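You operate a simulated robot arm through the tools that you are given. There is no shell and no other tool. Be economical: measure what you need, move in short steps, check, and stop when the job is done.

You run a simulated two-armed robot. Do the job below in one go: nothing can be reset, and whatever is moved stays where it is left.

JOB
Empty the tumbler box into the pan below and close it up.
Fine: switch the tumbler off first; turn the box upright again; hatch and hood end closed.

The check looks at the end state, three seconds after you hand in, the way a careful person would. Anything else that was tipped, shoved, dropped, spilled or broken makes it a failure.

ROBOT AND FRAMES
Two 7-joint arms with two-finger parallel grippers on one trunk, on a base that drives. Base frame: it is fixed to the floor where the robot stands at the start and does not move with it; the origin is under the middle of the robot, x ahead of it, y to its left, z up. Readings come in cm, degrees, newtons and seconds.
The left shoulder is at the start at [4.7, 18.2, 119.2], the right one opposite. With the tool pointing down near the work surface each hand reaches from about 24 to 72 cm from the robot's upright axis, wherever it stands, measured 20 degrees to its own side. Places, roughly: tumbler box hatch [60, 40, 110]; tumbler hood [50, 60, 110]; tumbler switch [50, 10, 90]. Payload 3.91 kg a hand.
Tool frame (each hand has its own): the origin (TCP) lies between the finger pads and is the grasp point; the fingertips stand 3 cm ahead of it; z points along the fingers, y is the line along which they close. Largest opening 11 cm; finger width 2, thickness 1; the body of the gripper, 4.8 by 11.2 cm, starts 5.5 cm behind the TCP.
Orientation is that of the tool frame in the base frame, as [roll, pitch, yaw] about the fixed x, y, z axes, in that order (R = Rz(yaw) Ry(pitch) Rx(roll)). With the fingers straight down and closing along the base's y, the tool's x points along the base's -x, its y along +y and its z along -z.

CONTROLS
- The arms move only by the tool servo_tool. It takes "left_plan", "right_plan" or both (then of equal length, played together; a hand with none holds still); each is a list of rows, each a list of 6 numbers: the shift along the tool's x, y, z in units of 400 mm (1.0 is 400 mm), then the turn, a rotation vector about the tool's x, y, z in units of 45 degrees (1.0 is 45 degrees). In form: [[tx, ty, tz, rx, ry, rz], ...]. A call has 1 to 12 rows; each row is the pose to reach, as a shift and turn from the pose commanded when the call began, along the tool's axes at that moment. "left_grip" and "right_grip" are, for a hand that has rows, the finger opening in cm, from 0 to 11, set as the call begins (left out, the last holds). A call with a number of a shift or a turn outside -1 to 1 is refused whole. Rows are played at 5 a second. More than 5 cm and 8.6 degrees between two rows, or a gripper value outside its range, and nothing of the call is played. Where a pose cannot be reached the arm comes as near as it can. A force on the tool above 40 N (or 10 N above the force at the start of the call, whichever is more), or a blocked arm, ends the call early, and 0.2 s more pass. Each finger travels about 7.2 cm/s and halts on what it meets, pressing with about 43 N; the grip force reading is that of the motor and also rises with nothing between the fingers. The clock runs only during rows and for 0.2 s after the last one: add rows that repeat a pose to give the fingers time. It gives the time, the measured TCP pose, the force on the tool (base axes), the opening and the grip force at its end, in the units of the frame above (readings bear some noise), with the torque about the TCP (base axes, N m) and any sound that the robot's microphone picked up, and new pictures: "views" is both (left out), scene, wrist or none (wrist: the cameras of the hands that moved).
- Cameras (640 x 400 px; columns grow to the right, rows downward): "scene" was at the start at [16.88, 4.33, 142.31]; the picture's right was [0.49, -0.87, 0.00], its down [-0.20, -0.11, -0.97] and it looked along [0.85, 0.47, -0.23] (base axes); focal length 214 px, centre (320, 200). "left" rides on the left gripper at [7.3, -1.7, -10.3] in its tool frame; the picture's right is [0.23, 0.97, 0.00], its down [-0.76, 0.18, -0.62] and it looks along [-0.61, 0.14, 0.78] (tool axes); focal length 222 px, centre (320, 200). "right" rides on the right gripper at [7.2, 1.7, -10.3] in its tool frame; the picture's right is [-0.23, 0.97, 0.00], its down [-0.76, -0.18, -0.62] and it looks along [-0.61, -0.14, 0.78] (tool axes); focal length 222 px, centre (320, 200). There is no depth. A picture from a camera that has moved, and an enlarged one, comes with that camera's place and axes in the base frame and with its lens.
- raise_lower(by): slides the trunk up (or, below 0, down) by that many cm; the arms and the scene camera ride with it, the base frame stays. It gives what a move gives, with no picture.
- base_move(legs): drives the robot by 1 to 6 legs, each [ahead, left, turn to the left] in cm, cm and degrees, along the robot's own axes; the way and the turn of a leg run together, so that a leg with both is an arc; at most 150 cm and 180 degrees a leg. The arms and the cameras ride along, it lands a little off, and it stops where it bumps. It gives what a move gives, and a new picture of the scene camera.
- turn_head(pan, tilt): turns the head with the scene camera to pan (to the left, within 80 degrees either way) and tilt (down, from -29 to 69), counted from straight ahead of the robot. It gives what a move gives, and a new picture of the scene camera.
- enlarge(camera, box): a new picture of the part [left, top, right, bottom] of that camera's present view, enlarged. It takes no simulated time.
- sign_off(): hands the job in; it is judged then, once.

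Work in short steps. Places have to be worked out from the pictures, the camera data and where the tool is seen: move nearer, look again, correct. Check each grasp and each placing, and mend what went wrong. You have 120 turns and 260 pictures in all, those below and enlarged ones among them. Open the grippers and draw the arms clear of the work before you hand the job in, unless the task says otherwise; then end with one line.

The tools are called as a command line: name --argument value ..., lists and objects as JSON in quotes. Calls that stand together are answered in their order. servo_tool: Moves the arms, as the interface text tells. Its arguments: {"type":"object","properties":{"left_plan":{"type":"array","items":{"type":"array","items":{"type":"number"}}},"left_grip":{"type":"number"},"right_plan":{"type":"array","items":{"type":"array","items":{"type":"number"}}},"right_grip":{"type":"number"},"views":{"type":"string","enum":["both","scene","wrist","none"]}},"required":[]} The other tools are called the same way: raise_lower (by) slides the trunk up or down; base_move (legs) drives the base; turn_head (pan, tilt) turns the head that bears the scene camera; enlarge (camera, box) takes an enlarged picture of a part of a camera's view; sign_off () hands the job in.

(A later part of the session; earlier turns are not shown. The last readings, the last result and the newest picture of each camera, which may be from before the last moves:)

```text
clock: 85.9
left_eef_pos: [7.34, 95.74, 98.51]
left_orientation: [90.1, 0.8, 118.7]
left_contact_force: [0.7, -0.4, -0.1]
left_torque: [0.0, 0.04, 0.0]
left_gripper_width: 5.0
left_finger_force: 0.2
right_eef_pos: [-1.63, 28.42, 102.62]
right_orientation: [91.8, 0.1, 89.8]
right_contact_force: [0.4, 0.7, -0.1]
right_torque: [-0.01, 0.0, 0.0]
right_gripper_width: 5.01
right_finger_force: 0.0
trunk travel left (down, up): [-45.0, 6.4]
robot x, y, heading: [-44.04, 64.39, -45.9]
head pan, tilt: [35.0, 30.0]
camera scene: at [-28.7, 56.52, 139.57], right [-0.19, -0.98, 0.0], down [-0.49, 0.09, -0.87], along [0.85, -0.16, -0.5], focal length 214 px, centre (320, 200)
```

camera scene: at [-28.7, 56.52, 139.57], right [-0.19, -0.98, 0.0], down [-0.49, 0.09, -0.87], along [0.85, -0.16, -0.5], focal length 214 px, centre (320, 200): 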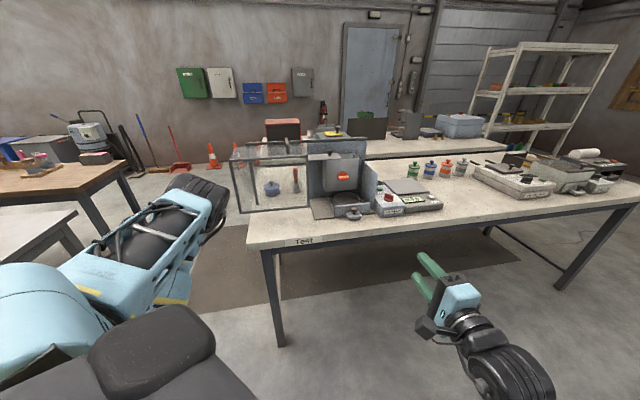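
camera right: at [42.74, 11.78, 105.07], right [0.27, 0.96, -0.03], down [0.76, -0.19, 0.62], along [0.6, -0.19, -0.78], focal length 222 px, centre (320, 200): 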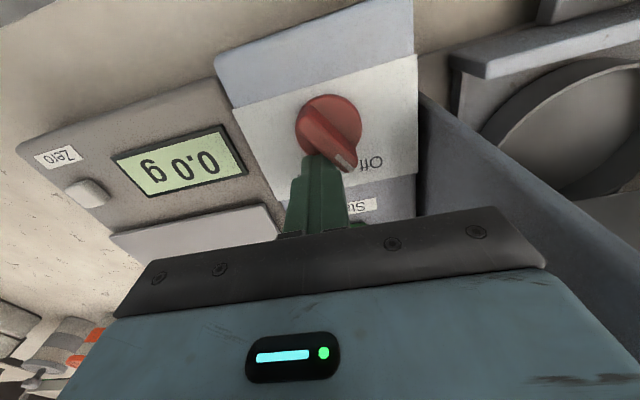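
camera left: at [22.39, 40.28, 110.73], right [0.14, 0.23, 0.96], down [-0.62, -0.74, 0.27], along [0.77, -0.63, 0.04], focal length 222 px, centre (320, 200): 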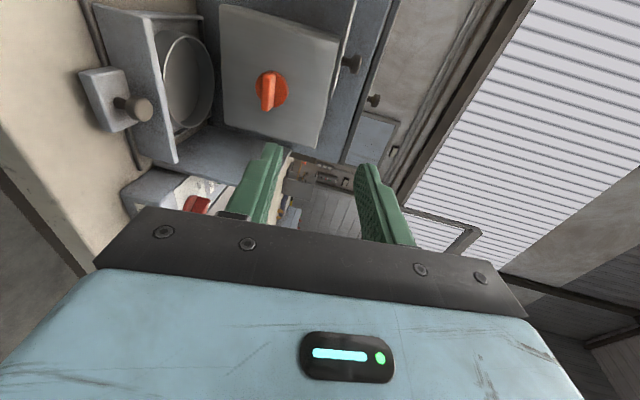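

servo_tool --left_plan '[[-0.03, 0.07, -0.02, 0.14, 0, 0], [-0.07, 0.14, -0.06, 0.28, 0, 0], [-0.11, 0.2, -0.1, 0.42, 0, 0], [-0.15, 0.27, -0.13, 0.56, 0, 0], [-0.19, 0.34, -0.17, 0.7, 0, 0], [-0.23, 0.41, -0.2, 0.84, 0, 0], [-0.27, 0.47, -0.23, 1.0, 0, 0], [-0.27, 0.47, -0.23, 1.0, 0, 0]]' --views "none"

```text
clock: 87.7
left_eef_pos: [8.73, 80.37, 122.09]
left_orientation: [135.2, 0.6, 118.7]
left_contact_force: [0.5, 0.2, 0.8]
left_torque: [-0.02, -0.01, -0.02]
left_gripper_width: 5.01
left_finger_force: 0.0
left hand out of reach, approached as far as the arm can: row 1, 2, 3, 4, 5, 6, 7, 8
right_eef_pos: [-1.53, 28.35, 102.5]
right_orientation: [91.9, 0.1, 89.8]
right_contact_force: [0.1, 0.3, -0.5]
right_torque: [-0.02, -0.02, 0.04]
right_gripper_width: 4.98
right_finger_force: 0.0
trunk travel left (down, up): [-45.0, 6.4]
robot x, y, heading: [-43.61, 64.28, -45.6]
head pan, tilt: [35.0, 30.0]
```

servo_tool --left_plan '[[-0.02, 0, -0.05, 0.14, 0, 0], [-0.04, 0, -0.11, 0.28, 0, 0], [-0.06, -0.01, -0.16, 0.42, 0, 0], [-0.08, -0.01, -0.22, 0.56, 0, 0], [-0.1, -0.02, -0.28, 0.7, 0, 0], [-0.13, -0.02, -0.33, 0.84, 0, 0], [-0.15, -0.03, -0.385, 1.0, 0, 0], [-0.15, -0.03, -0.385, 1.0, 0, 0]]' --views "scene"

```text
clock: 89.5
left_eef_pos: [2.37, 69.97, 132.04]
left_orientation: [-179.8, 0.8, 118.8]
left_contact_force: [0.0, 0.5, 0.3]
left_torque: [-0.01, -0.02, -0.02]
left_gripper_width: 5.01
left_finger_force: 0.0
right_eef_pos: [-1.66, 28.5, 102.53]
right_orientation: [91.8, 0.2, 89.8]
right_contact_force: [-0.1, 0.1, 0.0]
right_torque: [-0.02, -0.02, -0.01]
right_gripper_width: 5.02
right_finger_force: 0.1
trunk travel left (down, up): [-45.0, 6.4]
robot x, y, heading: [-43.79, 64.43, -46.1]
head pan, tilt: [35.0, 30.0]
camera scene: at [-28.72, 56.54, 139.58], right [-0.19, -0.98, 0.0], down [-0.49, 0.09, -0.87], along [0.85, -0.16, -0.5], focal length 214 px, centre (320, 200)
```

scene: 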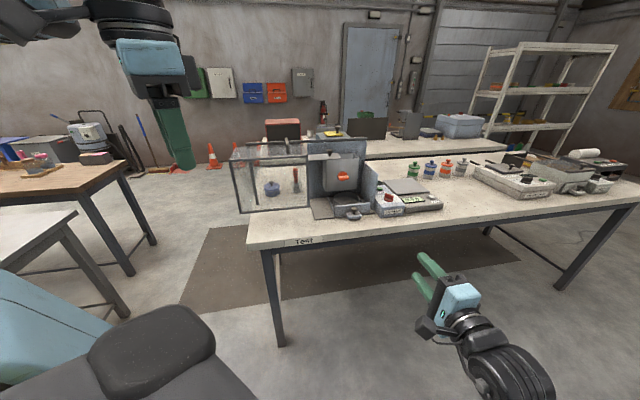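

Left arm is compact now. I approach with the base so that the right hand ends near [38, 30.6, 102.5].

base_move --legs '[[26, 30, 0]]'

turn_head --pan 10 --tilt 40

servo_tool --right_plan '[[0, 0, 0, 0, 0, 0]]' --views "wrist"

```text
clock: 92.8
left_eef_pos: [42.43, 71.9, 132.12]
left_orientation: [-179.8, 0.8, 118.6]
left_contact_force: [0.5, -0.3, -0.8]
left_torque: [0.04, 0.0, 0.01]
left_gripper_width: 5.0
left_finger_force: 0.1
right_eef_pos: [38.21, 30.4, 102.49]
right_orientation: [91.9, 0.2, 89.5]
right_contact_force: [-0.3, 0.4, 0.5]
right_torque: [-0.02, -0.01, 0.01]
right_gripper_width: 5.02
right_finger_force: 0.0
trunk travel left (down, up): [-45.0, 6.4]
robot x, y, heading: [-3.9, 66.5, -46.0]
head pan, tilt: [35.0, 30.0]
camera scene: at [11.32, 58.67, 139.57], right [-0.19, -0.98, 0.0], down [-0.49, 0.1, -0.87], along [0.85, -0.17, -0.5], focal length 214 px, centre (320, 200)
```

scene: 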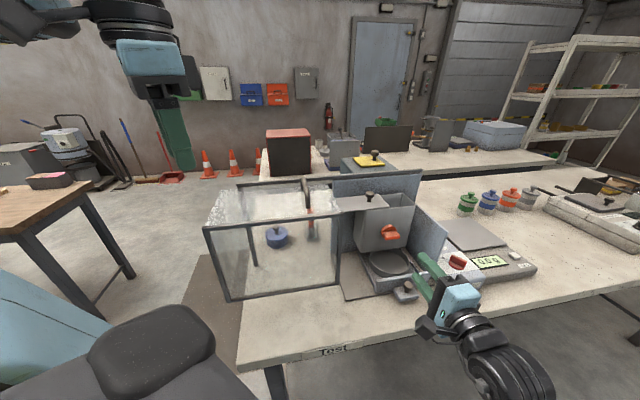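

```text
clock: 93.6
left_eef_pos: [42.49, 72.13, 132.08]
left_orientation: [-179.8, 0.7, 118.6]
left_contact_force: [0.5, -0.5, -0.3]
left_torque: [-0.01, 0.02, -0.02]
left_gripper_width: 4.99
left_finger_force: 0.1
right_eef_pos: [38.23, 30.61, 102.59]
right_orientation: [91.9, 0.2, 89.6]
right_contact_force: [-0.3, 0.2, -1.5]
right_torque: [-0.01, 0.0, 0.02]
right_gripper_width: 5.01
right_finger_force: 0.2
trunk travel left (down, up): [-45.0, 6.4]
robot x, y, heading: [-3.71, 66.51, -46.1]
head pan, tilt: [10.0, 40.0]
camera scene: at [9.31, 55.41, 138.04], right [-0.59, -0.81, 0.0], down [-0.52, 0.38, -0.77], along [0.62, -0.45, -0.64], focal length 214 px, centre (320, 200)
```

scene: 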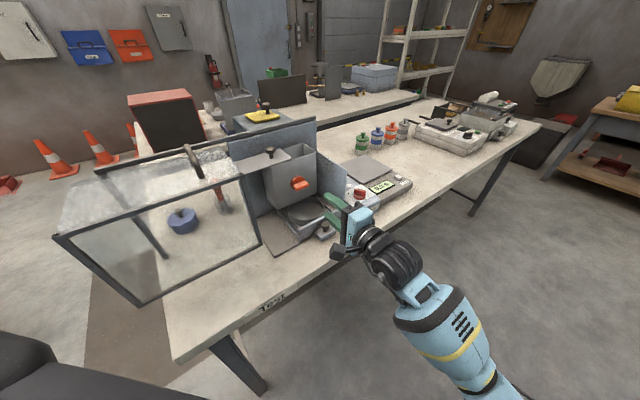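

```text
clock: 94.0
left_eef_pos: [42.48, 72.06, 132.2]
left_orientation: [-179.8, 0.7, 118.6]
left_contact_force: [0.3, 0.4, 0.2]
left_torque: [-0.02, -0.01, -0.03]
left_gripper_width: 5.01
left_finger_force: 0.0
right_eef_pos: [38.32, 30.44, 102.47]
right_orientation: [91.8, 0.2, 89.6]
right_contact_force: [-0.9, -0.1, -0.9]
right_torque: [0.05, 0.0, -0.01]
right_gripper_width: 5.02
right_finger_force: 0.0
trunk travel left (down, up): [-45.0, 6.4]
robot x, y, heading: [-3.98, 66.7, -45.9]
head pan, tilt: [10.0, 40.0]
camera right: at [27.94, 37.85, 104.49], right [0.03, -0.22, 0.97], down [-0.63, -0.76, -0.15], along [0.77, -0.61, -0.16], focal length 222 px, centre (320, 200)
```

right: 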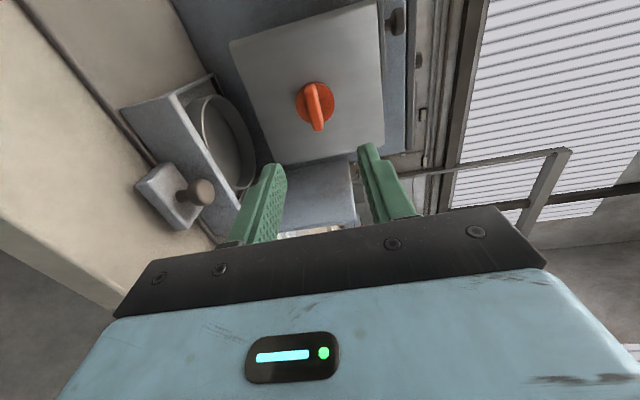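

The wrist view puts the knob axis at about y 30.7, z 101.6, box face near x 55. I advance level until fingertips are around x 52.

servo_tool --right_plan '[[0.005, -0.01, 0.06, -0.02, 0.005, 0], [0.007, -0.022, 0.12, -0.04, 0.01, 0], [0.007, -0.022, 0.18, -0.04, 0.01, 0], [0.007, -0.022, 0.24, -0.04, 0.01, 0], [0.007, -0.022, 0.27, -0.04, 0.01, 0], [0.007, -0.022, 0.27, -0.04, 0.01, 0]]' --views "both"

enlarge --camera "right" --box '[200, 0, 440, 200]'

enlarge --camera "scene" --box '[220, 120, 420, 280]'

```text
clock: 95.4
left_eef_pos: [42.39, 72.05, 132.11]
left_orientation: [-179.8, 0.8, 118.6]
left_contact_force: [-1.7, -0.2, -0.8]
left_torque: [0.0, -0.02, 0.02]
left_gripper_width: 5.01
left_finger_force: 0.0
right_eef_pos: [49.19, 30.57, 101.34]
right_orientation: [90.0, 0.2, 90.0]
right_contact_force: [-0.1, 0.2, 0.5]
right_torque: [0.0, 0.02, 0.0]
right_gripper_width: 5.02
right_finger_force: 0.0
trunk travel left (down, up): [-45.0, 6.4]
robot x, y, heading: [-4.0, 66.71, -46.0]
head pan, tilt: [10.0, 40.0]
camera scene: at [9.3, 55.39, 138.04], right [-0.59, -0.81, 0.0], down [-0.52, 0.38, -0.77], along [0.62, -0.45, -0.64], focal length 214 px, centre (320, 200)
camera right: at [38.72, 37.96, 102.96], right [0.0, -0.22, 0.97], down [-0.62, -0.76, -0.17], along [0.78, -0.61, -0.14], focal length 222 px, centre (320, 200)
```

scene: 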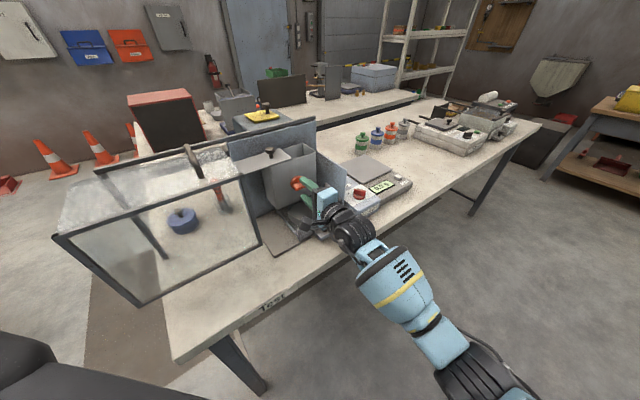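
right: 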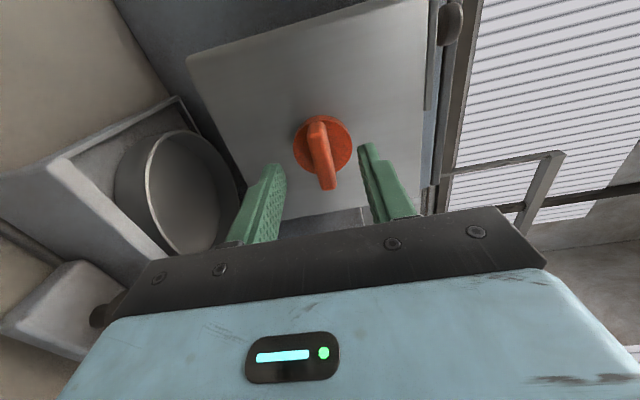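

```text
2.00 times, centred on (320, 100) of right
camera zoom: at [38.72, 37.96, 102.96], right [0.0, -0.22, 0.97], down [-0.62, -0.76, -0.17], along [0.78, -0.61, -0.14], focal length 444 px, centre (320, 400)
```

zoom: 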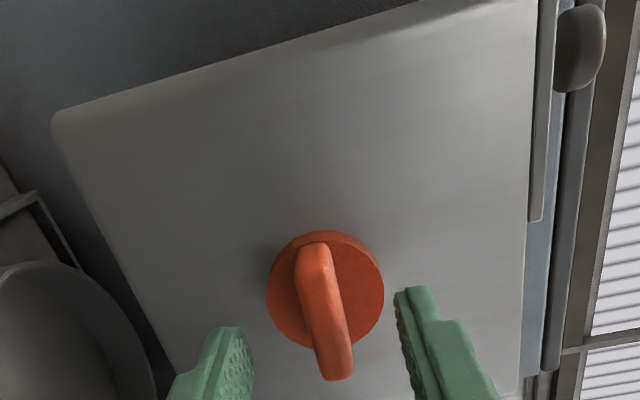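

```text
2.50 times, centred on (320, 200) of scene
camera zoom: at [9.3, 55.39, 138.04], right [-0.59, -0.81, 0.0], down [-0.52, 0.38, -0.77], along [0.62, -0.45, -0.64], focal length 536 px, centre (320, 200)
```

zoom: 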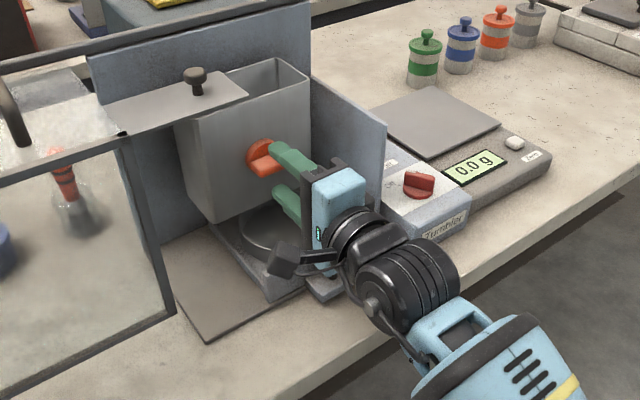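

The fingers straddle the blade nicely (blade x≈51–54). I advance 1.4 cm and close.

servo_tool --right_plan '[[0, 0.004, 0.018, 0, 0, 0], [0, 0.004, 0.035, 0, 0, 0], [0, 0.004, 0.035, 0, 0, 0]]' --views "none"

servo_tool --right_plan '[[0, 0, 0, 0, 0, 0], [0, 0, 0, 0, 0, 0], [0, 0, 0, 0, 0, 0], [0, 0, 0, 0, 0, 0]]' --right_grip 0 --views "wrist"

```text
clock: 96.2
left_eef_pos: [42.44, 71.99, 132.07]
left_orientation: [-179.8, 0.8, 118.6]
left_contact_force: [-0.7, 0.7, 0.7]
left_torque: [-0.01, 0.01, 0.01]
left_gripper_width: 4.98
left_finger_force: 0.0
right_eef_pos: [50.47, 30.82, 101.65]
right_orientation: [89.9, 0.2, 90.0]
right_contact_force: [0.0, 0.3, 0.0]
right_torque: [-0.03, 0.0, 0.03]
right_gripper_width: 5.02
right_finger_force: 0.0
trunk travel left (down, up): [-45.0, 6.4]
robot x, y, heading: [-3.72, 66.79, -46.0]
head pan, tilt: [10.0, 40.0]
```

```text
clock: 97.2
left_eef_pos: [42.41, 72.15, 132.03]
left_orientation: [-179.8, 0.8, 118.6]
left_contact_force: [0.8, -0.1, 0.4]
left_torque: [0.0, 0.03, -0.02]
left_gripper_width: 5.0
left_finger_force: 0.1
right_eef_pos: [50.51, 30.74, 101.55]
right_orientation: [90.1, 0.3, 90.1]
right_contact_force: [0.6, -0.7, -0.1]
right_torque: [0.07, 0.06, 0.05]
right_gripper_width: 4.27
right_finger_force: 44.9
trunk travel left (down, up): [-45.0, 6.4]
robot x, y, heading: [-3.78, 66.61, -45.9]
head pan, tilt: [10.0, 40.0]
camera right: at [40.08, 38.03, 103.19], right [0.0, -0.22, 0.97], down [-0.62, -0.76, -0.17], along [0.78, -0.61, -0.14], focal length 222 px, centre (320, 200)
```

right: 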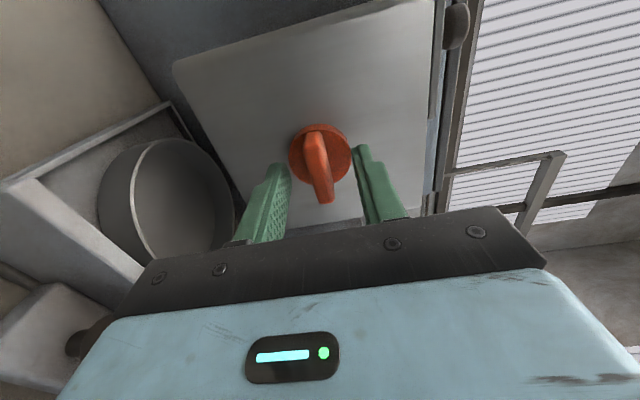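

It closed on the round disk (4.3 cm). I open, back off 1.3 cm and close on the blade.

servo_tool --right_plan '[[0, 0, 0, 0, 0, 0], [0, 0, -0.015, 0, 0, 0], [0, 0, -0.032, 0, 0, 0], [0, 0, -0.032, 0, 0, 0]]' --right_grip 5 --views "none"

servo_tool --right_plan '[[0, 0, 0, 0, 0, 0], [0, 0, 0, 0, 0, 0], [0, 0, 0, 0, 0, 0], [0, 0, 0, 0, 0, 0]]' --right_grip 0 --views "both"

enlarge --camera "right" --box '[200, 50, 440, 250]'

```text
clock: 98.2
left_eef_pos: [42.38, 72.12, 132.02]
left_orientation: [-179.8, 0.8, 118.6]
left_contact_force: [0.4, 0.2, -0.3]
left_torque: [-0.01, 0.0, 0.0]
left_gripper_width: 5.01
left_finger_force: 0.1
right_eef_pos: [49.13, 30.56, 101.49]
right_orientation: [90.0, 0.3, 90.1]
right_contact_force: [0.4, 0.6, -0.2]
right_torque: [-0.01, 0.01, 0.01]
right_gripper_width: 5.03
right_finger_force: 0.0
trunk travel left (down, up): [-45.0, 6.4]
robot x, y, heading: [-3.9, 66.82, -46.0]
head pan, tilt: [10.0, 40.0]
```

```text
clock: 99.2
left_eef_pos: [42.07, 72.13, 132.27]
left_orientation: [180.0, 0.9, 118.5]
left_contact_force: [-0.7, 0.4, 0.4]
left_torque: [0.02, -0.02, 0.01]
left_gripper_width: 5.02
left_finger_force: 0.0
right_eef_pos: [48.82, 30.5, 101.45]
right_orientation: [90.1, 0.2, 89.9]
right_contact_force: [-33.1, 3.2, -5.3]
right_torque: [-0.04, 0.12, -0.66]
right_gripper_width: 1.18
right_finger_force: 44.7
trunk travel left (down, up): [-45.0, 6.4]
robot x, y, heading: [-3.57, 66.62, -45.9]
head pan, tilt: [10.0, 40.0]
camera scene: at [8.86, 55.41, 138.07], right [-0.59, -0.81, 0.0], down [-0.52, 0.38, -0.77], along [0.62, -0.45, -0.64], focal length 214 px, centre (320, 200)
camera right: at [38.38, 37.92, 103.18], right [0.0, -0.22, 0.97], down [-0.62, -0.76, -0.17], along [0.78, -0.61, -0.14], focal length 222 px, centre (320, 200)
```

scene: 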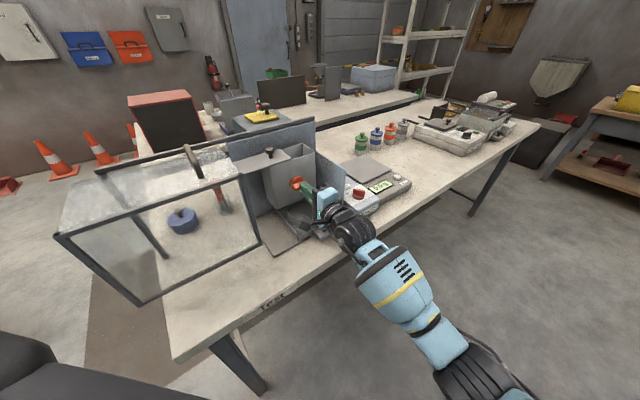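
right: 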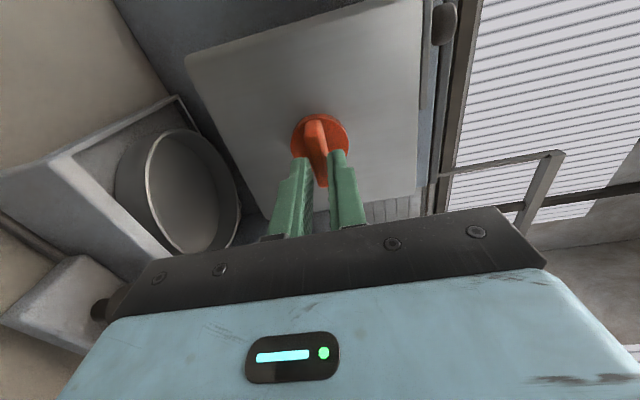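

```text
2.00 times, centred on (320, 150) of right
camera zoom: at [38.38, 37.92, 103.18], right [0.0, -0.22, 0.97], down [-0.62, -0.76, -0.17], along [0.78, -0.61, -0.14], focal length 444 px, centre (320, 300)
```

zoom: 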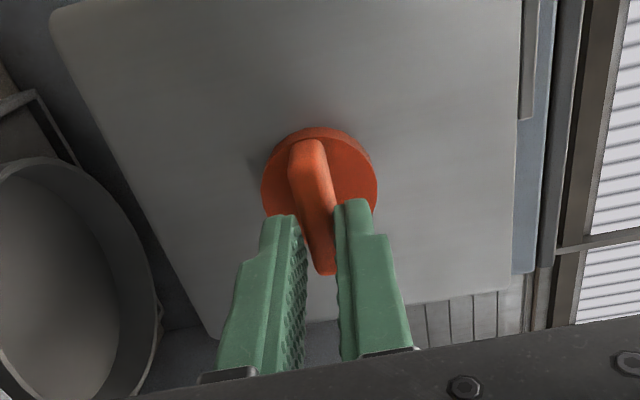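

The grip is on the blade but wedging at its root pushes back 33 N; I regrip half a centimetre further out.

servo_tool --right_plan '[[0, 0, 0, 0, 0, 0], [0, 0, -0.012, 0, 0, 0], [0, 0.003, -0.018, 0, 0, 0], [0.003, 0.003, -0.018, 0, 0, 0]]' --right_grip 4 --views "none"

servo_tool --right_plan '[[0, 0, 0, 0, 0, 0], [0, 0, 0, 0, 0, 0], [0, 0, 0, 0, 0, 0], [0, 0, 0, 0, 0, 0]]' --right_grip 0 --views "wrist"

```text
clock: 100.2
left_eef_pos: [42.4, 72.03, 132.2]
left_orientation: [-179.8, 0.7, 118.6]
left_contact_force: [0.4, 0.4, -0.2]
left_torque: [0.02, -0.05, -0.03]
left_gripper_width: 5.0
left_finger_force: 0.1
right_eef_pos: [48.41, 30.9, 101.59]
right_orientation: [90.0, 0.1, 90.1]
right_contact_force: [-0.4, 0.1, 0.2]
right_torque: [-0.02, 0.0, 0.0]
right_gripper_width: 3.99
right_finger_force: 0.0
trunk travel left (down, up): [-45.0, 6.4]
robot x, y, heading: [-3.69, 66.71, -45.8]
head pan, tilt: [10.0, 40.0]
```

```text
clock: 101.2
left_eef_pos: [42.43, 72.19, 132.13]
left_orientation: [-179.8, 0.7, 118.6]
left_contact_force: [0.7, -0.5, 0.2]
left_torque: [0.03, 0.01, -0.02]
left_gripper_width: 5.03
left_finger_force: 0.0
right_eef_pos: [48.45, 30.91, 101.51]
right_orientation: [90.0, 0.3, 90.1]
right_contact_force: [-0.2, 0.5, 0.5]
right_torque: [-0.03, -0.01, 0.04]
right_gripper_width: 0.03
right_finger_force: 37.6
trunk travel left (down, up): [-45.0, 6.4]
robot x, y, heading: [-3.54, 67.14, -46.0]
head pan, tilt: [10.0, 40.0]
camera right: at [38.01, 38.18, 103.28], right [0.0, -0.22, 0.97], down [-0.62, -0.76, -0.17], along [0.78, -0.61, -0.14], focal length 222 px, centre (320, 200)
```

right: 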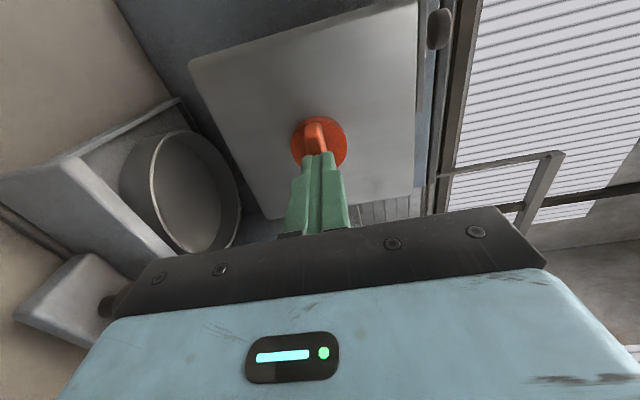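

The blade is shorter than thought. I open to 3 cm, advance until the tips touch the disk face, then close.

servo_tool --right_plan '[[0, 0, -0.01, 0, 0, 0], [0, 0, -0.01, 0, 0, 0], [0, 0, -0.01, 0, 0, 0]]' --right_grip 3 --views "none"

servo_tool --right_plan '[[0, 0, 0.02, 0, 0, 0], [0, 0, 0.03, 0, 0, 0], [0, 0, 0.0375, 0, 0, 0], [0, 0, 0.0425, 0, 0, 0], [0, 0, 0.045, 0, 0, 0]]' --views "none"

```text
clock: 102.0
left_eef_pos: [42.33, 72.15, 132.0]
left_orientation: [-179.8, 0.8, 118.6]
left_contact_force: [0.3, 0.9, 0.0]
left_torque: [-0.03, 0.02, 0.05]
left_gripper_width: 5.02
left_finger_force: 0.1
right_eef_pos: [48.06, 30.86, 101.55]
right_orientation: [90.0, 0.2, 90.0]
right_contact_force: [-0.7, -0.7, 0.9]
right_torque: [-0.01, 0.01, -0.02]
right_gripper_width: 2.99
right_finger_force: 0.0
trunk travel left (down, up): [-45.0, 6.4]
robot x, y, heading: [-3.82, 67.19, -45.9]
head pan, tilt: [10.0, 40.0]
```

```text
clock: 103.2
left_eef_pos: [42.03, 72.01, 132.2]
left_orientation: [-179.9, 0.8, 118.5]
left_contact_force: [-0.5, -0.4, 0.6]
left_torque: [0.03, 0.0, 0.01]
left_gripper_width: 5.0
left_finger_force: 0.0
right_eef_pos: [49.41, 30.93, 101.4]
right_orientation: [90.0, 0.2, 90.0]
right_contact_force: [-25.9, 2.9, -3.6]
right_torque: [-0.01, 0.1, 0.01]
right_gripper_width: 3.18
right_finger_force: 28.6
trunk travel left (down, up): [-45.0, 6.4]
robot x, y, heading: [-3.55, 66.59, -46.0]
head pan, tilt: [10.0, 40.0]
```

Disk face is touched at TCP x≈49.4. I ease off slightly and close there.

servo_tool --right_plan '[[0, 0, -0.008, 0, 0, 0], [0, 0, -0.008, 0, 0, 0], [0, 0, -0.008, 0, 0, 0], [0, 0, -0.008, 0, 0, 0]]' --right_grip 0 --views "wrist"

enlarge --camera "right" --box '[200, 50, 440, 250]'

```text
clock: 103.6
left_eef_pos: [41.91, 72.01, 132.3]
left_orientation: [180.0, 0.9, 118.5]
left_contact_force: [-0.1, 0.5, -0.5]
left_torque: [-0.01, 0.01, 0.0]
left_gripper_width: 5.04
left_finger_force: 0.0
right_eef_pos: [48.83, 30.85, 101.52]
right_orientation: [90.0, 0.1, 89.9]
right_contact_force: [-40.6, 4.5, 2.8]
right_torque: [-0.06, 0.02, 0.92]
right_gripper_width: 1.15
right_finger_force: 45.3
trunk travel left (down, up): [-45.0, 6.4]
robot x, y, heading: [-4.29, 66.77, -46.0]
head pan, tilt: [10.0, 40.0]
stopped in row 1 (right hand): the force on the tool passed its limit at 92 N (the readings are from after the stop); the commanded pose is now the measured one
camera right: at [38.39, 38.14, 103.19], right [0.0, -0.22, 0.97], down [-0.62, -0.76, -0.18], along [0.78, -0.61, -0.14], focal length 222 px, centre (320, 200)
```

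right: 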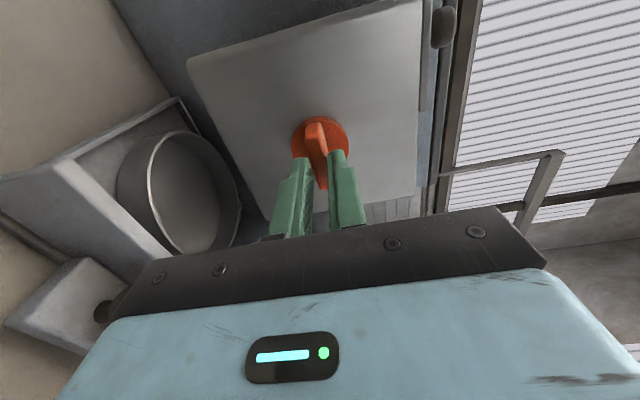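

```text
2.00 times, centred on (320, 150) of right
camera zoom: at [38.39, 38.14, 103.19], right [0.0, -0.22, 0.97], down [-0.62, -0.76, -0.18], along [0.78, -0.61, -0.14], focal length 444 px, centre (320, 300)
```

zoom: 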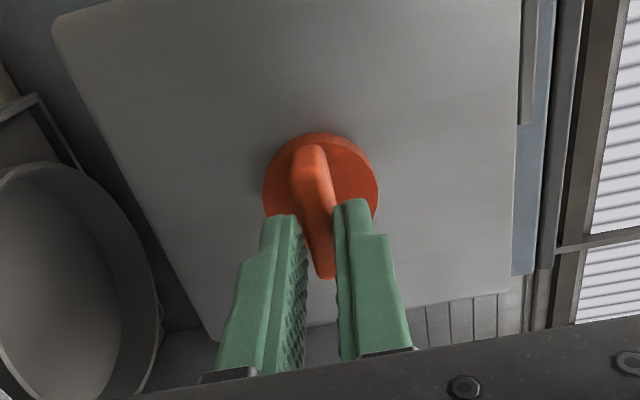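

Blade held at 1.15 cm with residual push. I relax the push by 3 mm and check that the grip holds.

servo_tool --right_plan '[[0, 0, -0.004, 0, 0, 0], [0, 0, -0.004, 0, 0, 0], [0, 0, -0.004, 0, 0, 0], [0, 0, -0.004, 0, 0, 0]]' --views "none"

```text
clock: 104.6
left_eef_pos: [41.85, 71.99, 132.29]
left_orientation: [180.0, 0.8, 118.5]
left_contact_force: [0.1, 0.7, -0.1]
left_torque: [0.0, 0.01, -0.03]
left_gripper_width: 5.02
left_finger_force: 0.1
right_eef_pos: [48.83, 30.93, 101.42]
right_orientation: [90.0, 0.1, 89.9]
right_contact_force: [-36.2, 2.2, -1.7]
right_torque: [-0.01, -0.04, -0.6]
right_gripper_width: 1.2
right_finger_force: 44.9
trunk travel left (down, up): [-45.0, 6.4]
robot x, y, heading: [-3.86, 66.88, -46.2]
head pan, tilt: [10.0, 40.0]
```

The push comes from the blade's taper and is steady. I test with a slow roll of 20°.

servo_tool --right_plan '[[0, 0, 0, 0, 0, 0.1], [0, 0, 0, 0, 0, 0.2], [0, 0, 0, 0, 0, 0.3], [0, 0, 0, 0, 0, 0.4], [0, 0, 0, 0, 0, 0.44], [0, 0, 0, 0, 0, 0.44]]' --views "both"

```text
clock: 106.0
left_eef_pos: [41.84, 72.01, 132.26]
left_orientation: [-179.9, 0.9, 118.5]
left_contact_force: [0.6, 0.5, -0.1]
left_torque: [-0.02, 0.0, 0.02]
left_gripper_width: 5.03
left_finger_force: 0.2
right_eef_pos: [48.76, 30.81, 101.46]
right_orientation: [89.9, -19.7, 89.8]
right_contact_force: [-35.0, 0.6, 3.3]
right_torque: [-0.05, 0.2, -0.84]
right_gripper_width: 1.18
right_finger_force: 44.9
trunk travel left (down, up): [-45.0, 6.4]
robot x, y, heading: [-3.68, 66.56, -46.0]
head pan, tilt: [10.0, 40.0]
camera scene: at [8.73, 55.42, 138.1], right [-0.59, -0.81, 0.0], down [-0.52, 0.38, -0.77], along [0.62, -0.45, -0.64], focal length 214 px, centre (320, 200)
camera right: at [38.39, 37.13, 105.56], right [0.0, -0.54, 0.84], down [-0.62, -0.66, -0.42], along [0.78, -0.52, -0.34], focal length 222 px, centre (320, 200)
```

scene: 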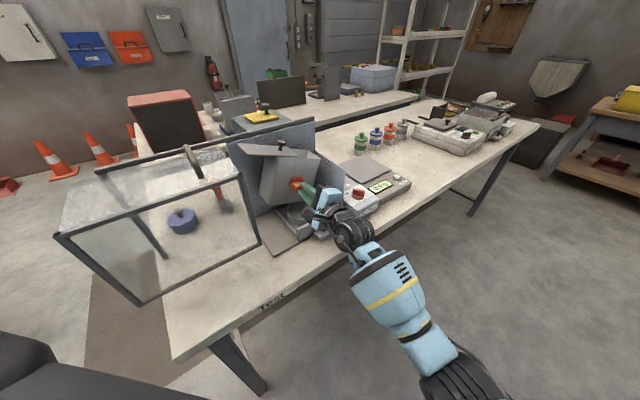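
right: 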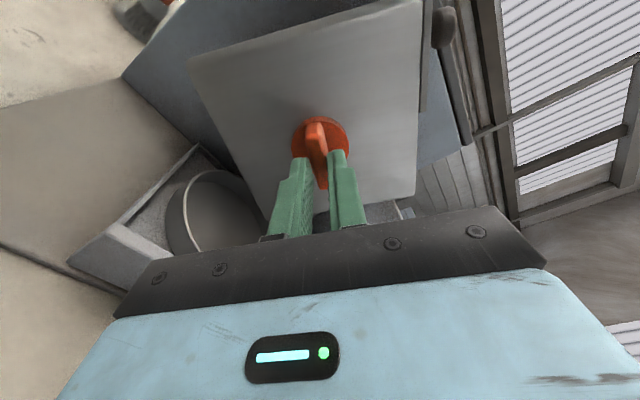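

It turns the box easily. I continue to about 65°, watching for the hatch.

servo_tool --right_plan '[[0, 0, 0, 0, 0, 0.1], [0, 0, 0, 0, 0, 0.2], [0, 0, 0, 0, 0, 0.3], [0, 0, 0, 0, 0, 0.4], [0, 0, 0, 0, 0, 0.5], [0, 0, 0, 0, 0, 0.6], [0, 0, 0, 0, 0, 0.7], [0, 0, 0, 0, 0, 0.8], [0, 0, 0, 0, 0, 0.9], [0, 0, 0, 0, 0, 1.0], [0, 0, 0, 0, 0, 1.0]]' --views "both"

enlarge --camera "scene" --box '[220, 110, 420, 280]'

```text
clock: 108.4
left_eef_pos: [41.88, 72.02, 132.37]
left_orientation: [180.0, 0.9, 118.4]
left_contact_force: [0.0, -0.6, -0.5]
left_torque: [0.02, -0.01, 0.0]
left_gripper_width: 5.03
left_finger_force: 0.1
right_eef_pos: [48.71, 30.71, 101.51]
right_orientation: [90.0, -64.8, 90.1]
right_contact_force: [-31.2, -1.5, 10.8]
right_torque: [0.01, -0.11, -0.04]
right_gripper_width: 1.17
right_finger_force: 45.1
trunk travel left (down, up): [-45.0, 6.4]
robot x, y, heading: [-4.04, 66.65, -45.8]
head pan, tilt: [10.0, 40.0]
camera scene: at [8.72, 55.41, 138.1], right [-0.59, -0.81, 0.0], down [-0.52, 0.38, -0.77], along [0.62, -0.45, -0.64], focal length 214 px, centre (320, 200)
camera right: at [38.38, 32.4, 108.81], right [0.0, -0.98, 0.21], down [-0.62, -0.16, -0.77], along [0.78, -0.13, -0.61], focal length 222 px, centre (320, 200)
```

scene: 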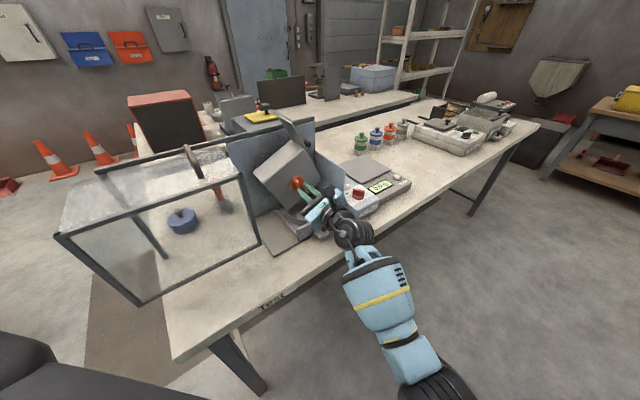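
right: 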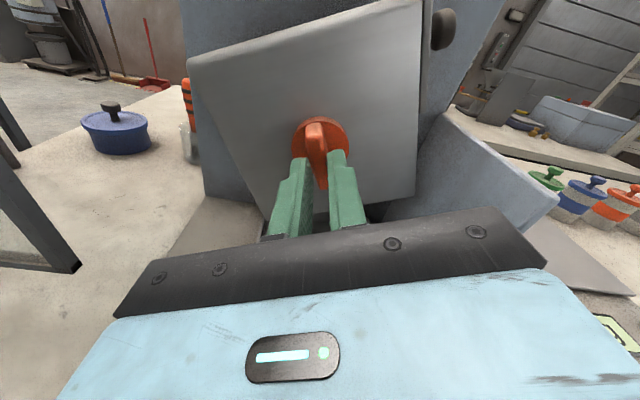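

```text
2.35 times, centred on (320, 195) of scene
camera zoom: at [8.72, 55.41, 138.1], right [-0.59, -0.81, 0.0], down [-0.52, 0.38, -0.77], along [0.62, -0.45, -0.64], focal length 505 px, centre (320, 212)
```

zoom: 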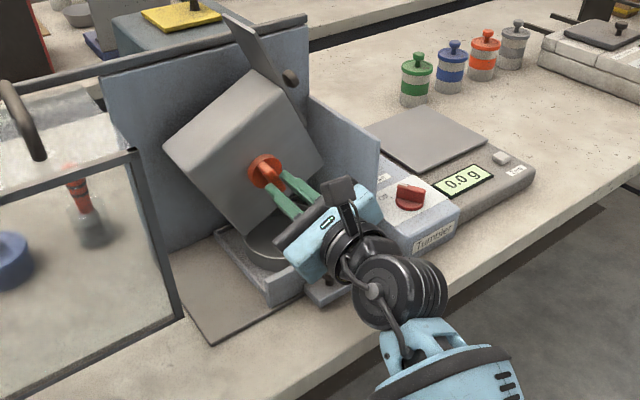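

The hatch stays put. I continue slowly to 110°, where pouring into the pan should begin.

servo_tool --right_plan '[[0, 0, 0, 0, 0, 0.09], [0, 0, 0, 0, 0, 0.18], [0, 0, 0, 0, 0, 0.27], [0, 0, 0, 0, 0, 0.36], [0, 0, 0, 0, 0, 0.45], [0, 0, 0, 0, 0, 0.54], [0, 0, 0, 0, 0, 0.63], [0, 0, 0, 0, 0, 0.72], [0, 0, 0, 0, 0, 0.81], [0, 0, 0, 0, 0, 0.9], [0, 0, 0, 0, 0, 1.0], [0, 0, 0, 0, 0, 1.0]]' --views "both"

enlarge --camera "scene" --box '[220, 110, 420, 280]'

```text
clock: 110.0
left_eef_pos: [42.14, 72.51, 132.08]
left_orientation: [-179.8, 0.9, 118.7]
left_contact_force: [-0.7, -0.4, 0.1]
left_torque: [0.04, -0.01, 0.0]
left_gripper_width: 5.06
left_finger_force: 0.0
right_eef_pos: [48.83, 30.65, 101.41]
right_orientation: [-157.9, -89.6, -21.7]
right_contact_force: [-7.4, 22.5, 12.8]
right_torque: [-0.03, -0.02, 0.8]
right_gripper_width: 1.19
right_finger_force: 45.0
trunk travel left (down, up): [-45.0, 6.4]
robot x, y, heading: [-3.75, 66.52, -46.0]
head pan, tilt: [10.0, 40.0]
stopped in row 7 (right hand): the force on the tool passed its limit at 46 N (the readings are from after the stop); the commanded pose is now the measured one
camera scene: at [9.09, 55.69, 138.04], right [-0.59, -0.81, 0.0], down [-0.52, 0.38, -0.77], along [0.62, -0.45, -0.64], focal length 214 px, centre (320, 200)
camera right: at [38.43, 29.0, 108.76], right [0.01, -0.97, -0.23], down [-0.63, 0.18, -0.76], along [0.78, 0.15, -0.61], focal length 222 px, centre (320, 200)
```

scene: 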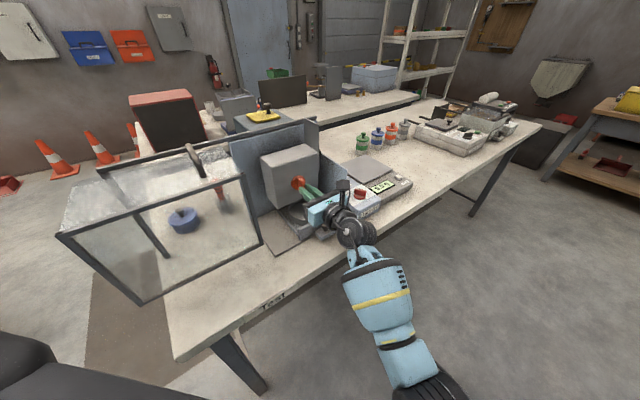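
right: 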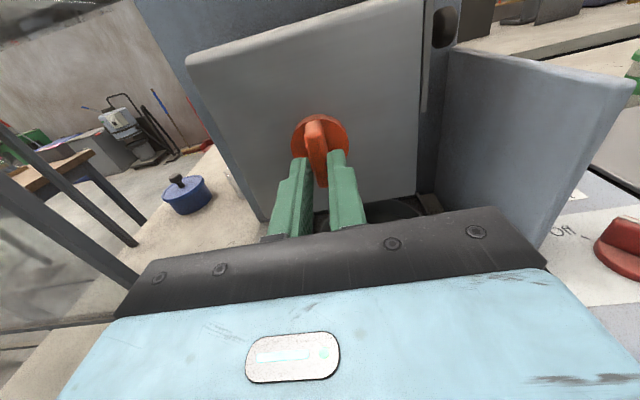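

```text
2.35 times, centred on (320, 195) of scene
camera zoom: at [9.09, 55.69, 138.04], right [-0.59, -0.81, 0.0], down [-0.52, 0.38, -0.77], along [0.62, -0.45, -0.64], focal length 505 px, centre (320, 212)
```

zoom: 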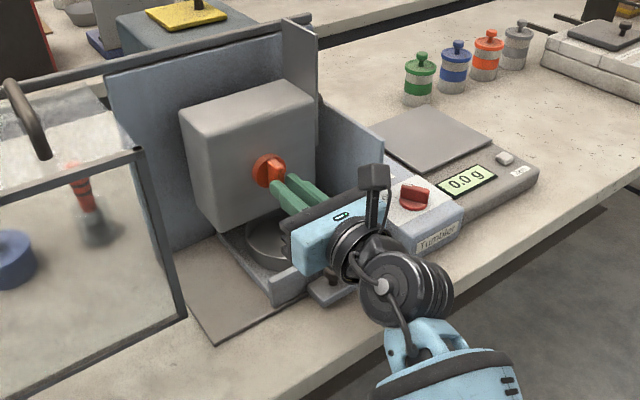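

At ~93° a side load built up from a slightly off-centre hand. I recentre by 3 mm and continue.

servo_tool --right_plan '[[0.004, -0.006, 0, 0, 0, 0], [0.005, -0.008, 0, 0, 0, 0.08], [0.005, -0.008, 0, 0, 0, 0.16], [0.005, -0.008, 0, 0, 0, 0.24], [0.005, -0.008, 0, 0, 0, 0.32], [0.005, -0.008, 0, 0, 0, 0.4], [0.005, -0.008, 0, 0, 0, 0.4]]' --views "both"

enlarge --camera "scene" --box '[220, 110, 420, 280]'

```text
clock: 110.7
left_eef_pos: [42.31, 72.49, 132.1]
left_orientation: [-179.8, 0.8, 118.8]
left_contact_force: [-0.1, -0.9, 0.4]
left_torque: [0.03, -0.01, 0.01]
left_gripper_width: 4.99
left_finger_force: 0.0
right_eef_pos: [48.75, 30.6, 101.49]
right_orientation: [-106.1, -87.0, -73.2]
right_contact_force: [-2.5, 22.9, 7.9]
right_torque: [-0.07, 0.11, 0.5]
right_gripper_width: 1.18
right_finger_force: 44.8
trunk travel left (down, up): [-45.0, 6.4]
robot x, y, heading: [-4.03, 66.69, -45.8]
head pan, tilt: [10.0, 40.0]
stopped in row 3 (right hand): the force on the tool passed its limit at 42 N (the readings are from after the stop); the commanded pose is now the measured one
camera scene: at [9.21, 55.72, 138.05], right [-0.58, -0.81, 0.0], down [-0.52, 0.37, -0.77], along [0.62, -0.45, -0.64], focal length 214 px, centre (320, 200)
camera right: at [38.5, 28.63, 108.76], right [0.01, -0.96, -0.28], down [-0.64, 0.21, -0.74], along [0.77, 0.18, -0.61], focal length 222 px, centre (320, 200)
```

scene: 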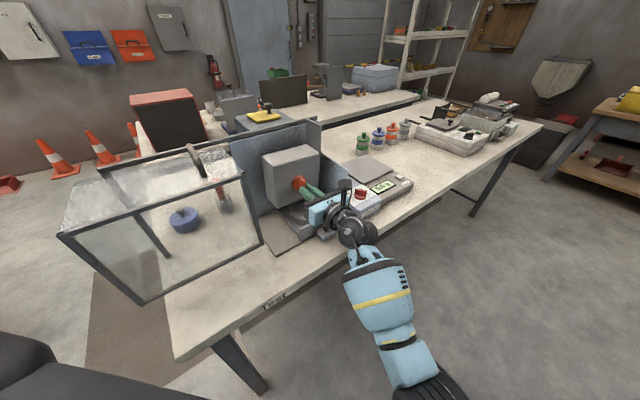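
right: 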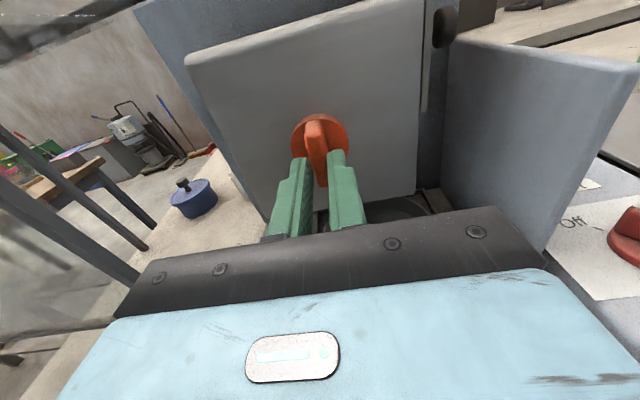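

```text
2.35 times, centred on (320, 195) of scene
camera zoom: at [9.21, 55.72, 138.05], right [-0.58, -0.81, 0.0], down [-0.52, 0.37, -0.77], along [0.62, -0.45, -0.64], focal length 505 px, centre (320, 212)
```

zoom: 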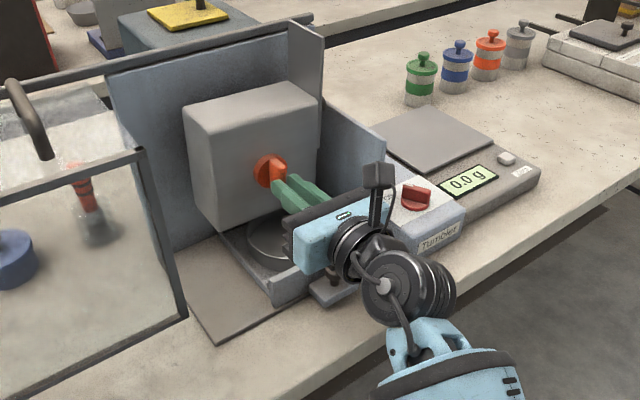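

Side load is from the hand being left of... too far −y of the true axis. I translate +y in small steps without turning and read the force.

servo_tool --right_plan '[[0, -0.004, 0, 0, 0, 0], [0, -0.008, 0, 0, 0, 0], [0, -0.012, 0, 0, 0, 0], [0, -0.012, 0, 0, 0, 0]]' --views "none"

```text
clock: 111.7
left_eef_pos: [42.16, 72.36, 132.22]
left_orientation: [-179.8, 0.9, 118.7]
left_contact_force: [0.1, 0.8, 0.3]
left_torque: [0.01, 0.0, 0.01]
left_gripper_width: 4.99
left_finger_force: 0.1
right_eef_pos: [48.76, 30.7, 101.46]
right_orientation: [-103.6, -87.0, -76.5]
right_contact_force: [-6.5, 11.0, 9.2]
right_torque: [-0.04, 1.05, 0.37]
right_gripper_width: 1.18
right_finger_force: 44.9
trunk travel left (down, up): [-45.0, 6.4]
robot x, y, heading: [-3.83, 66.61, -45.8]
head pan, tilt: [10.0, 40.0]
```

Force halves. Another 4 mm, then continue the roll.

servo_tool --right_plan '[[0.003, -0.005, 0, 0, 0, 0], [0.005, -0.01, 0, 0, 0, 0], [0.005, -0.01, 0, 0, 0, 0.08], [0.005, -0.01, 0, 0, 0, 0.16], [0.005, -0.01, 0, 0, 0, 0.24], [0.005, -0.01, 0, 0, 0, 0.3], [0.005, -0.01, 0, 0, 0, 0.3]]' --views "both"

enlarge --camera "scene" --box '[220, 110, 420, 280]'

```text
clock: 112.6
left_eef_pos: [42.34, 72.6, 132.0]
left_orientation: [-179.7, 0.8, 119.1]
left_contact_force: [-0.4, -0.6, -0.1]
left_torque: [0.0, 0.03, -0.01]
left_gripper_width: 5.0
left_finger_force: 0.1
right_eef_pos: [48.78, 30.72, 101.37]
right_orientation: [-99.0, -82.7, -80.9]
right_contact_force: [12.4, 16.2, 9.3]
right_torque: [-0.08, 0.21, 0.59]
right_gripper_width: 1.17
right_finger_force: 44.9
trunk travel left (down, up): [-45.0, 6.4]
robot x, y, heading: [-3.71, 66.74, -45.5]
head pan, tilt: [10.0, 40.0]
stopped in row 4 (right hand): the force on the tool passed its limit at 44 N (the readings are from after the stop); the commanded pose is now the measured one
camera scene: at [9.53, 55.73, 138.04], right [-0.58, -0.81, 0.0], down [-0.52, 0.37, -0.77], along [0.62, -0.45, -0.64], focal length 214 px, centre (320, 200)
camera right: at [38.5, 28.19, 108.64], right [0.0, -0.94, -0.35], down [-0.64, 0.27, -0.72], along [0.77, 0.22, -0.6], focal length 222 px, centre (320, 200)
```

scene: 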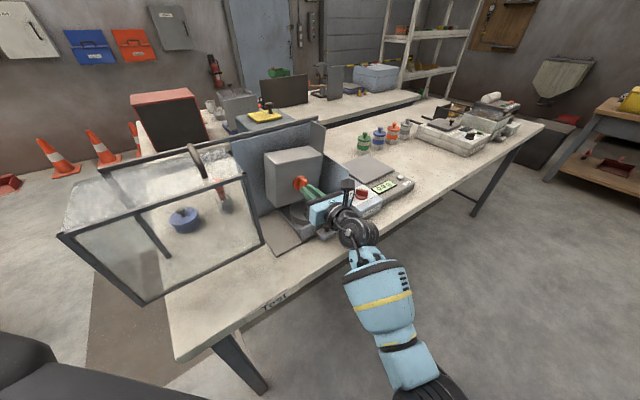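
right: 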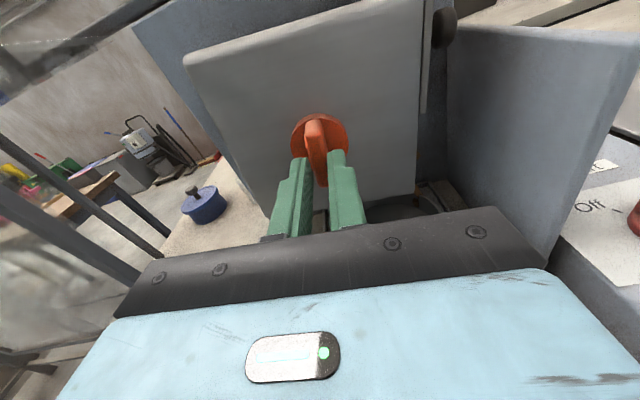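

```text
2.35 times, centred on (320, 195) of scene
camera zoom: at [9.53, 55.73, 138.04], right [-0.58, -0.81, 0.0], down [-0.52, 0.37, -0.77], along [0.62, -0.45, -0.64], focal length 505 px, centre (320, 212)
```

zoom: 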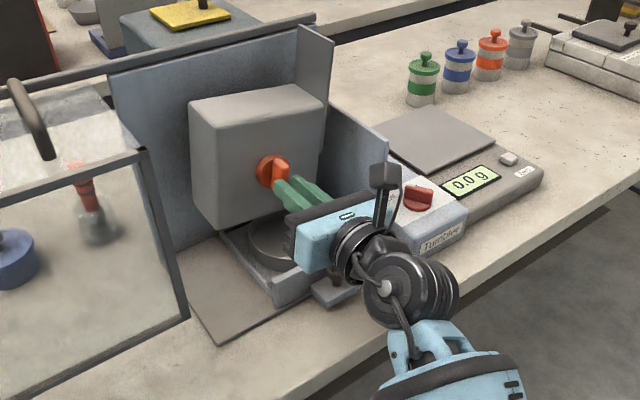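

enlarge --camera "scene" --box '[290, 160, 430, 290]'

enlarge --camera "left" --box '[0, 0, 640, 250]'

```text
3.08 times, centred on (360, 225) of scene
camera zoom: at [9.53, 55.73, 138.04], right [-0.58, -0.81, 0.0], down [-0.52, 0.37, -0.77], along [0.62, -0.45, -0.64], focal length 660 px, centre (197, 123)
```

zoom: 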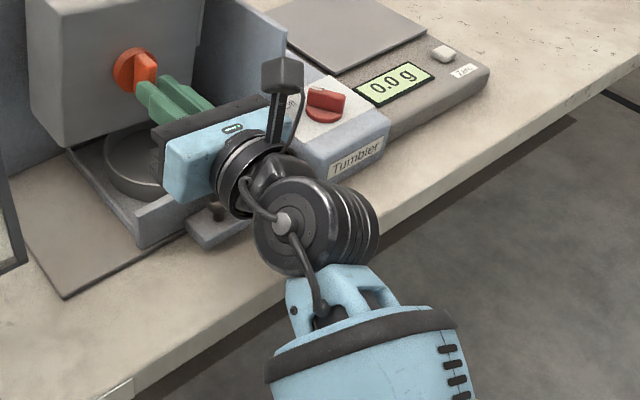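

```text
1.00 times, centred on (320, 125) of left (not enlarged: the box is as wide or as high as the picture)
camera zoom: at [37.43, 78.35, 142.33], right [0.74, 0.67, -0.01], down [0.52, -0.57, 0.63], along [0.42, -0.47, -0.77], focal length 222 px, centre (320, 275)
```

zoom: 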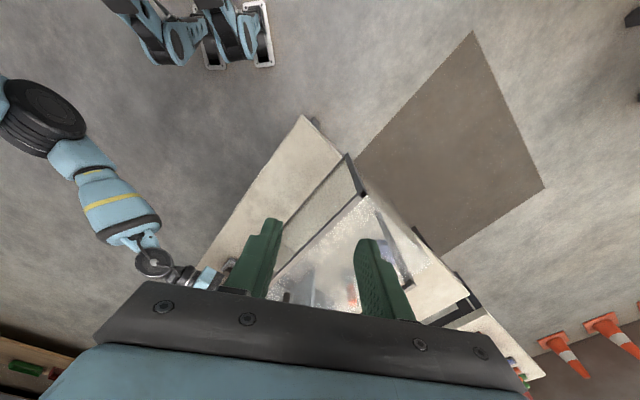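

No collision visible; the arm reconfigures its elbow while rolling, giving tracking errors. I go on with slower, smaller roll steps.

servo_tool --right_plan '[[0, -0.004, 0.0, 0, 0, 0.0], [0, -0.008, 0.004, 0, 0, 0.03], [0, -0.008, 0.004, 0, 0, 0.06], [0, -0.008, 0.004, 0, 0, 0.09], [0, -0.008, 0.004, 0, 0, 0.12], [0, -0.008, 0.004, 0, 0, 0.15], [0, -0.008, 0.004, 0, 0, 0.18], [0, -0.008, 0.004, 0, 0, 0.21], [0, -0.008, 0.004, 0, 0, 0.24], [0, -0.008, 0.004, 0, 0, 0.27], [0, -0.008, 0.004, 0, 0, 0.3]]' --views "none"

```text
clock: 113.5
left_eef_pos: [42.38, 72.63, 132.11]
left_orientation: [-179.8, 0.8, 119.0]
left_contact_force: [0.1, 0.1, -0.9]
left_torque: [0.02, -0.03, 0.0]
left_gripper_width: 5.0
left_finger_force: 0.1
right_eef_pos: [48.74, 30.71, 101.43]
right_orientation: [-97.1, -80.6, -82.8]
right_contact_force: [9.8, 17.9, 8.5]
right_torque: [-0.05, 0.03, 0.63]
right_gripper_width: 1.18
right_finger_force: 44.4
trunk travel left (down, up): [-45.0, 6.4]
robot x, y, heading: [-3.73, 66.89, -45.5]
head pan, tilt: [10.0, 40.0]
stopped in row 4 (right hand): the force on the tool passed its limit at 42 N (the readings are from after the stop); the commanded pose is now the measured one
```

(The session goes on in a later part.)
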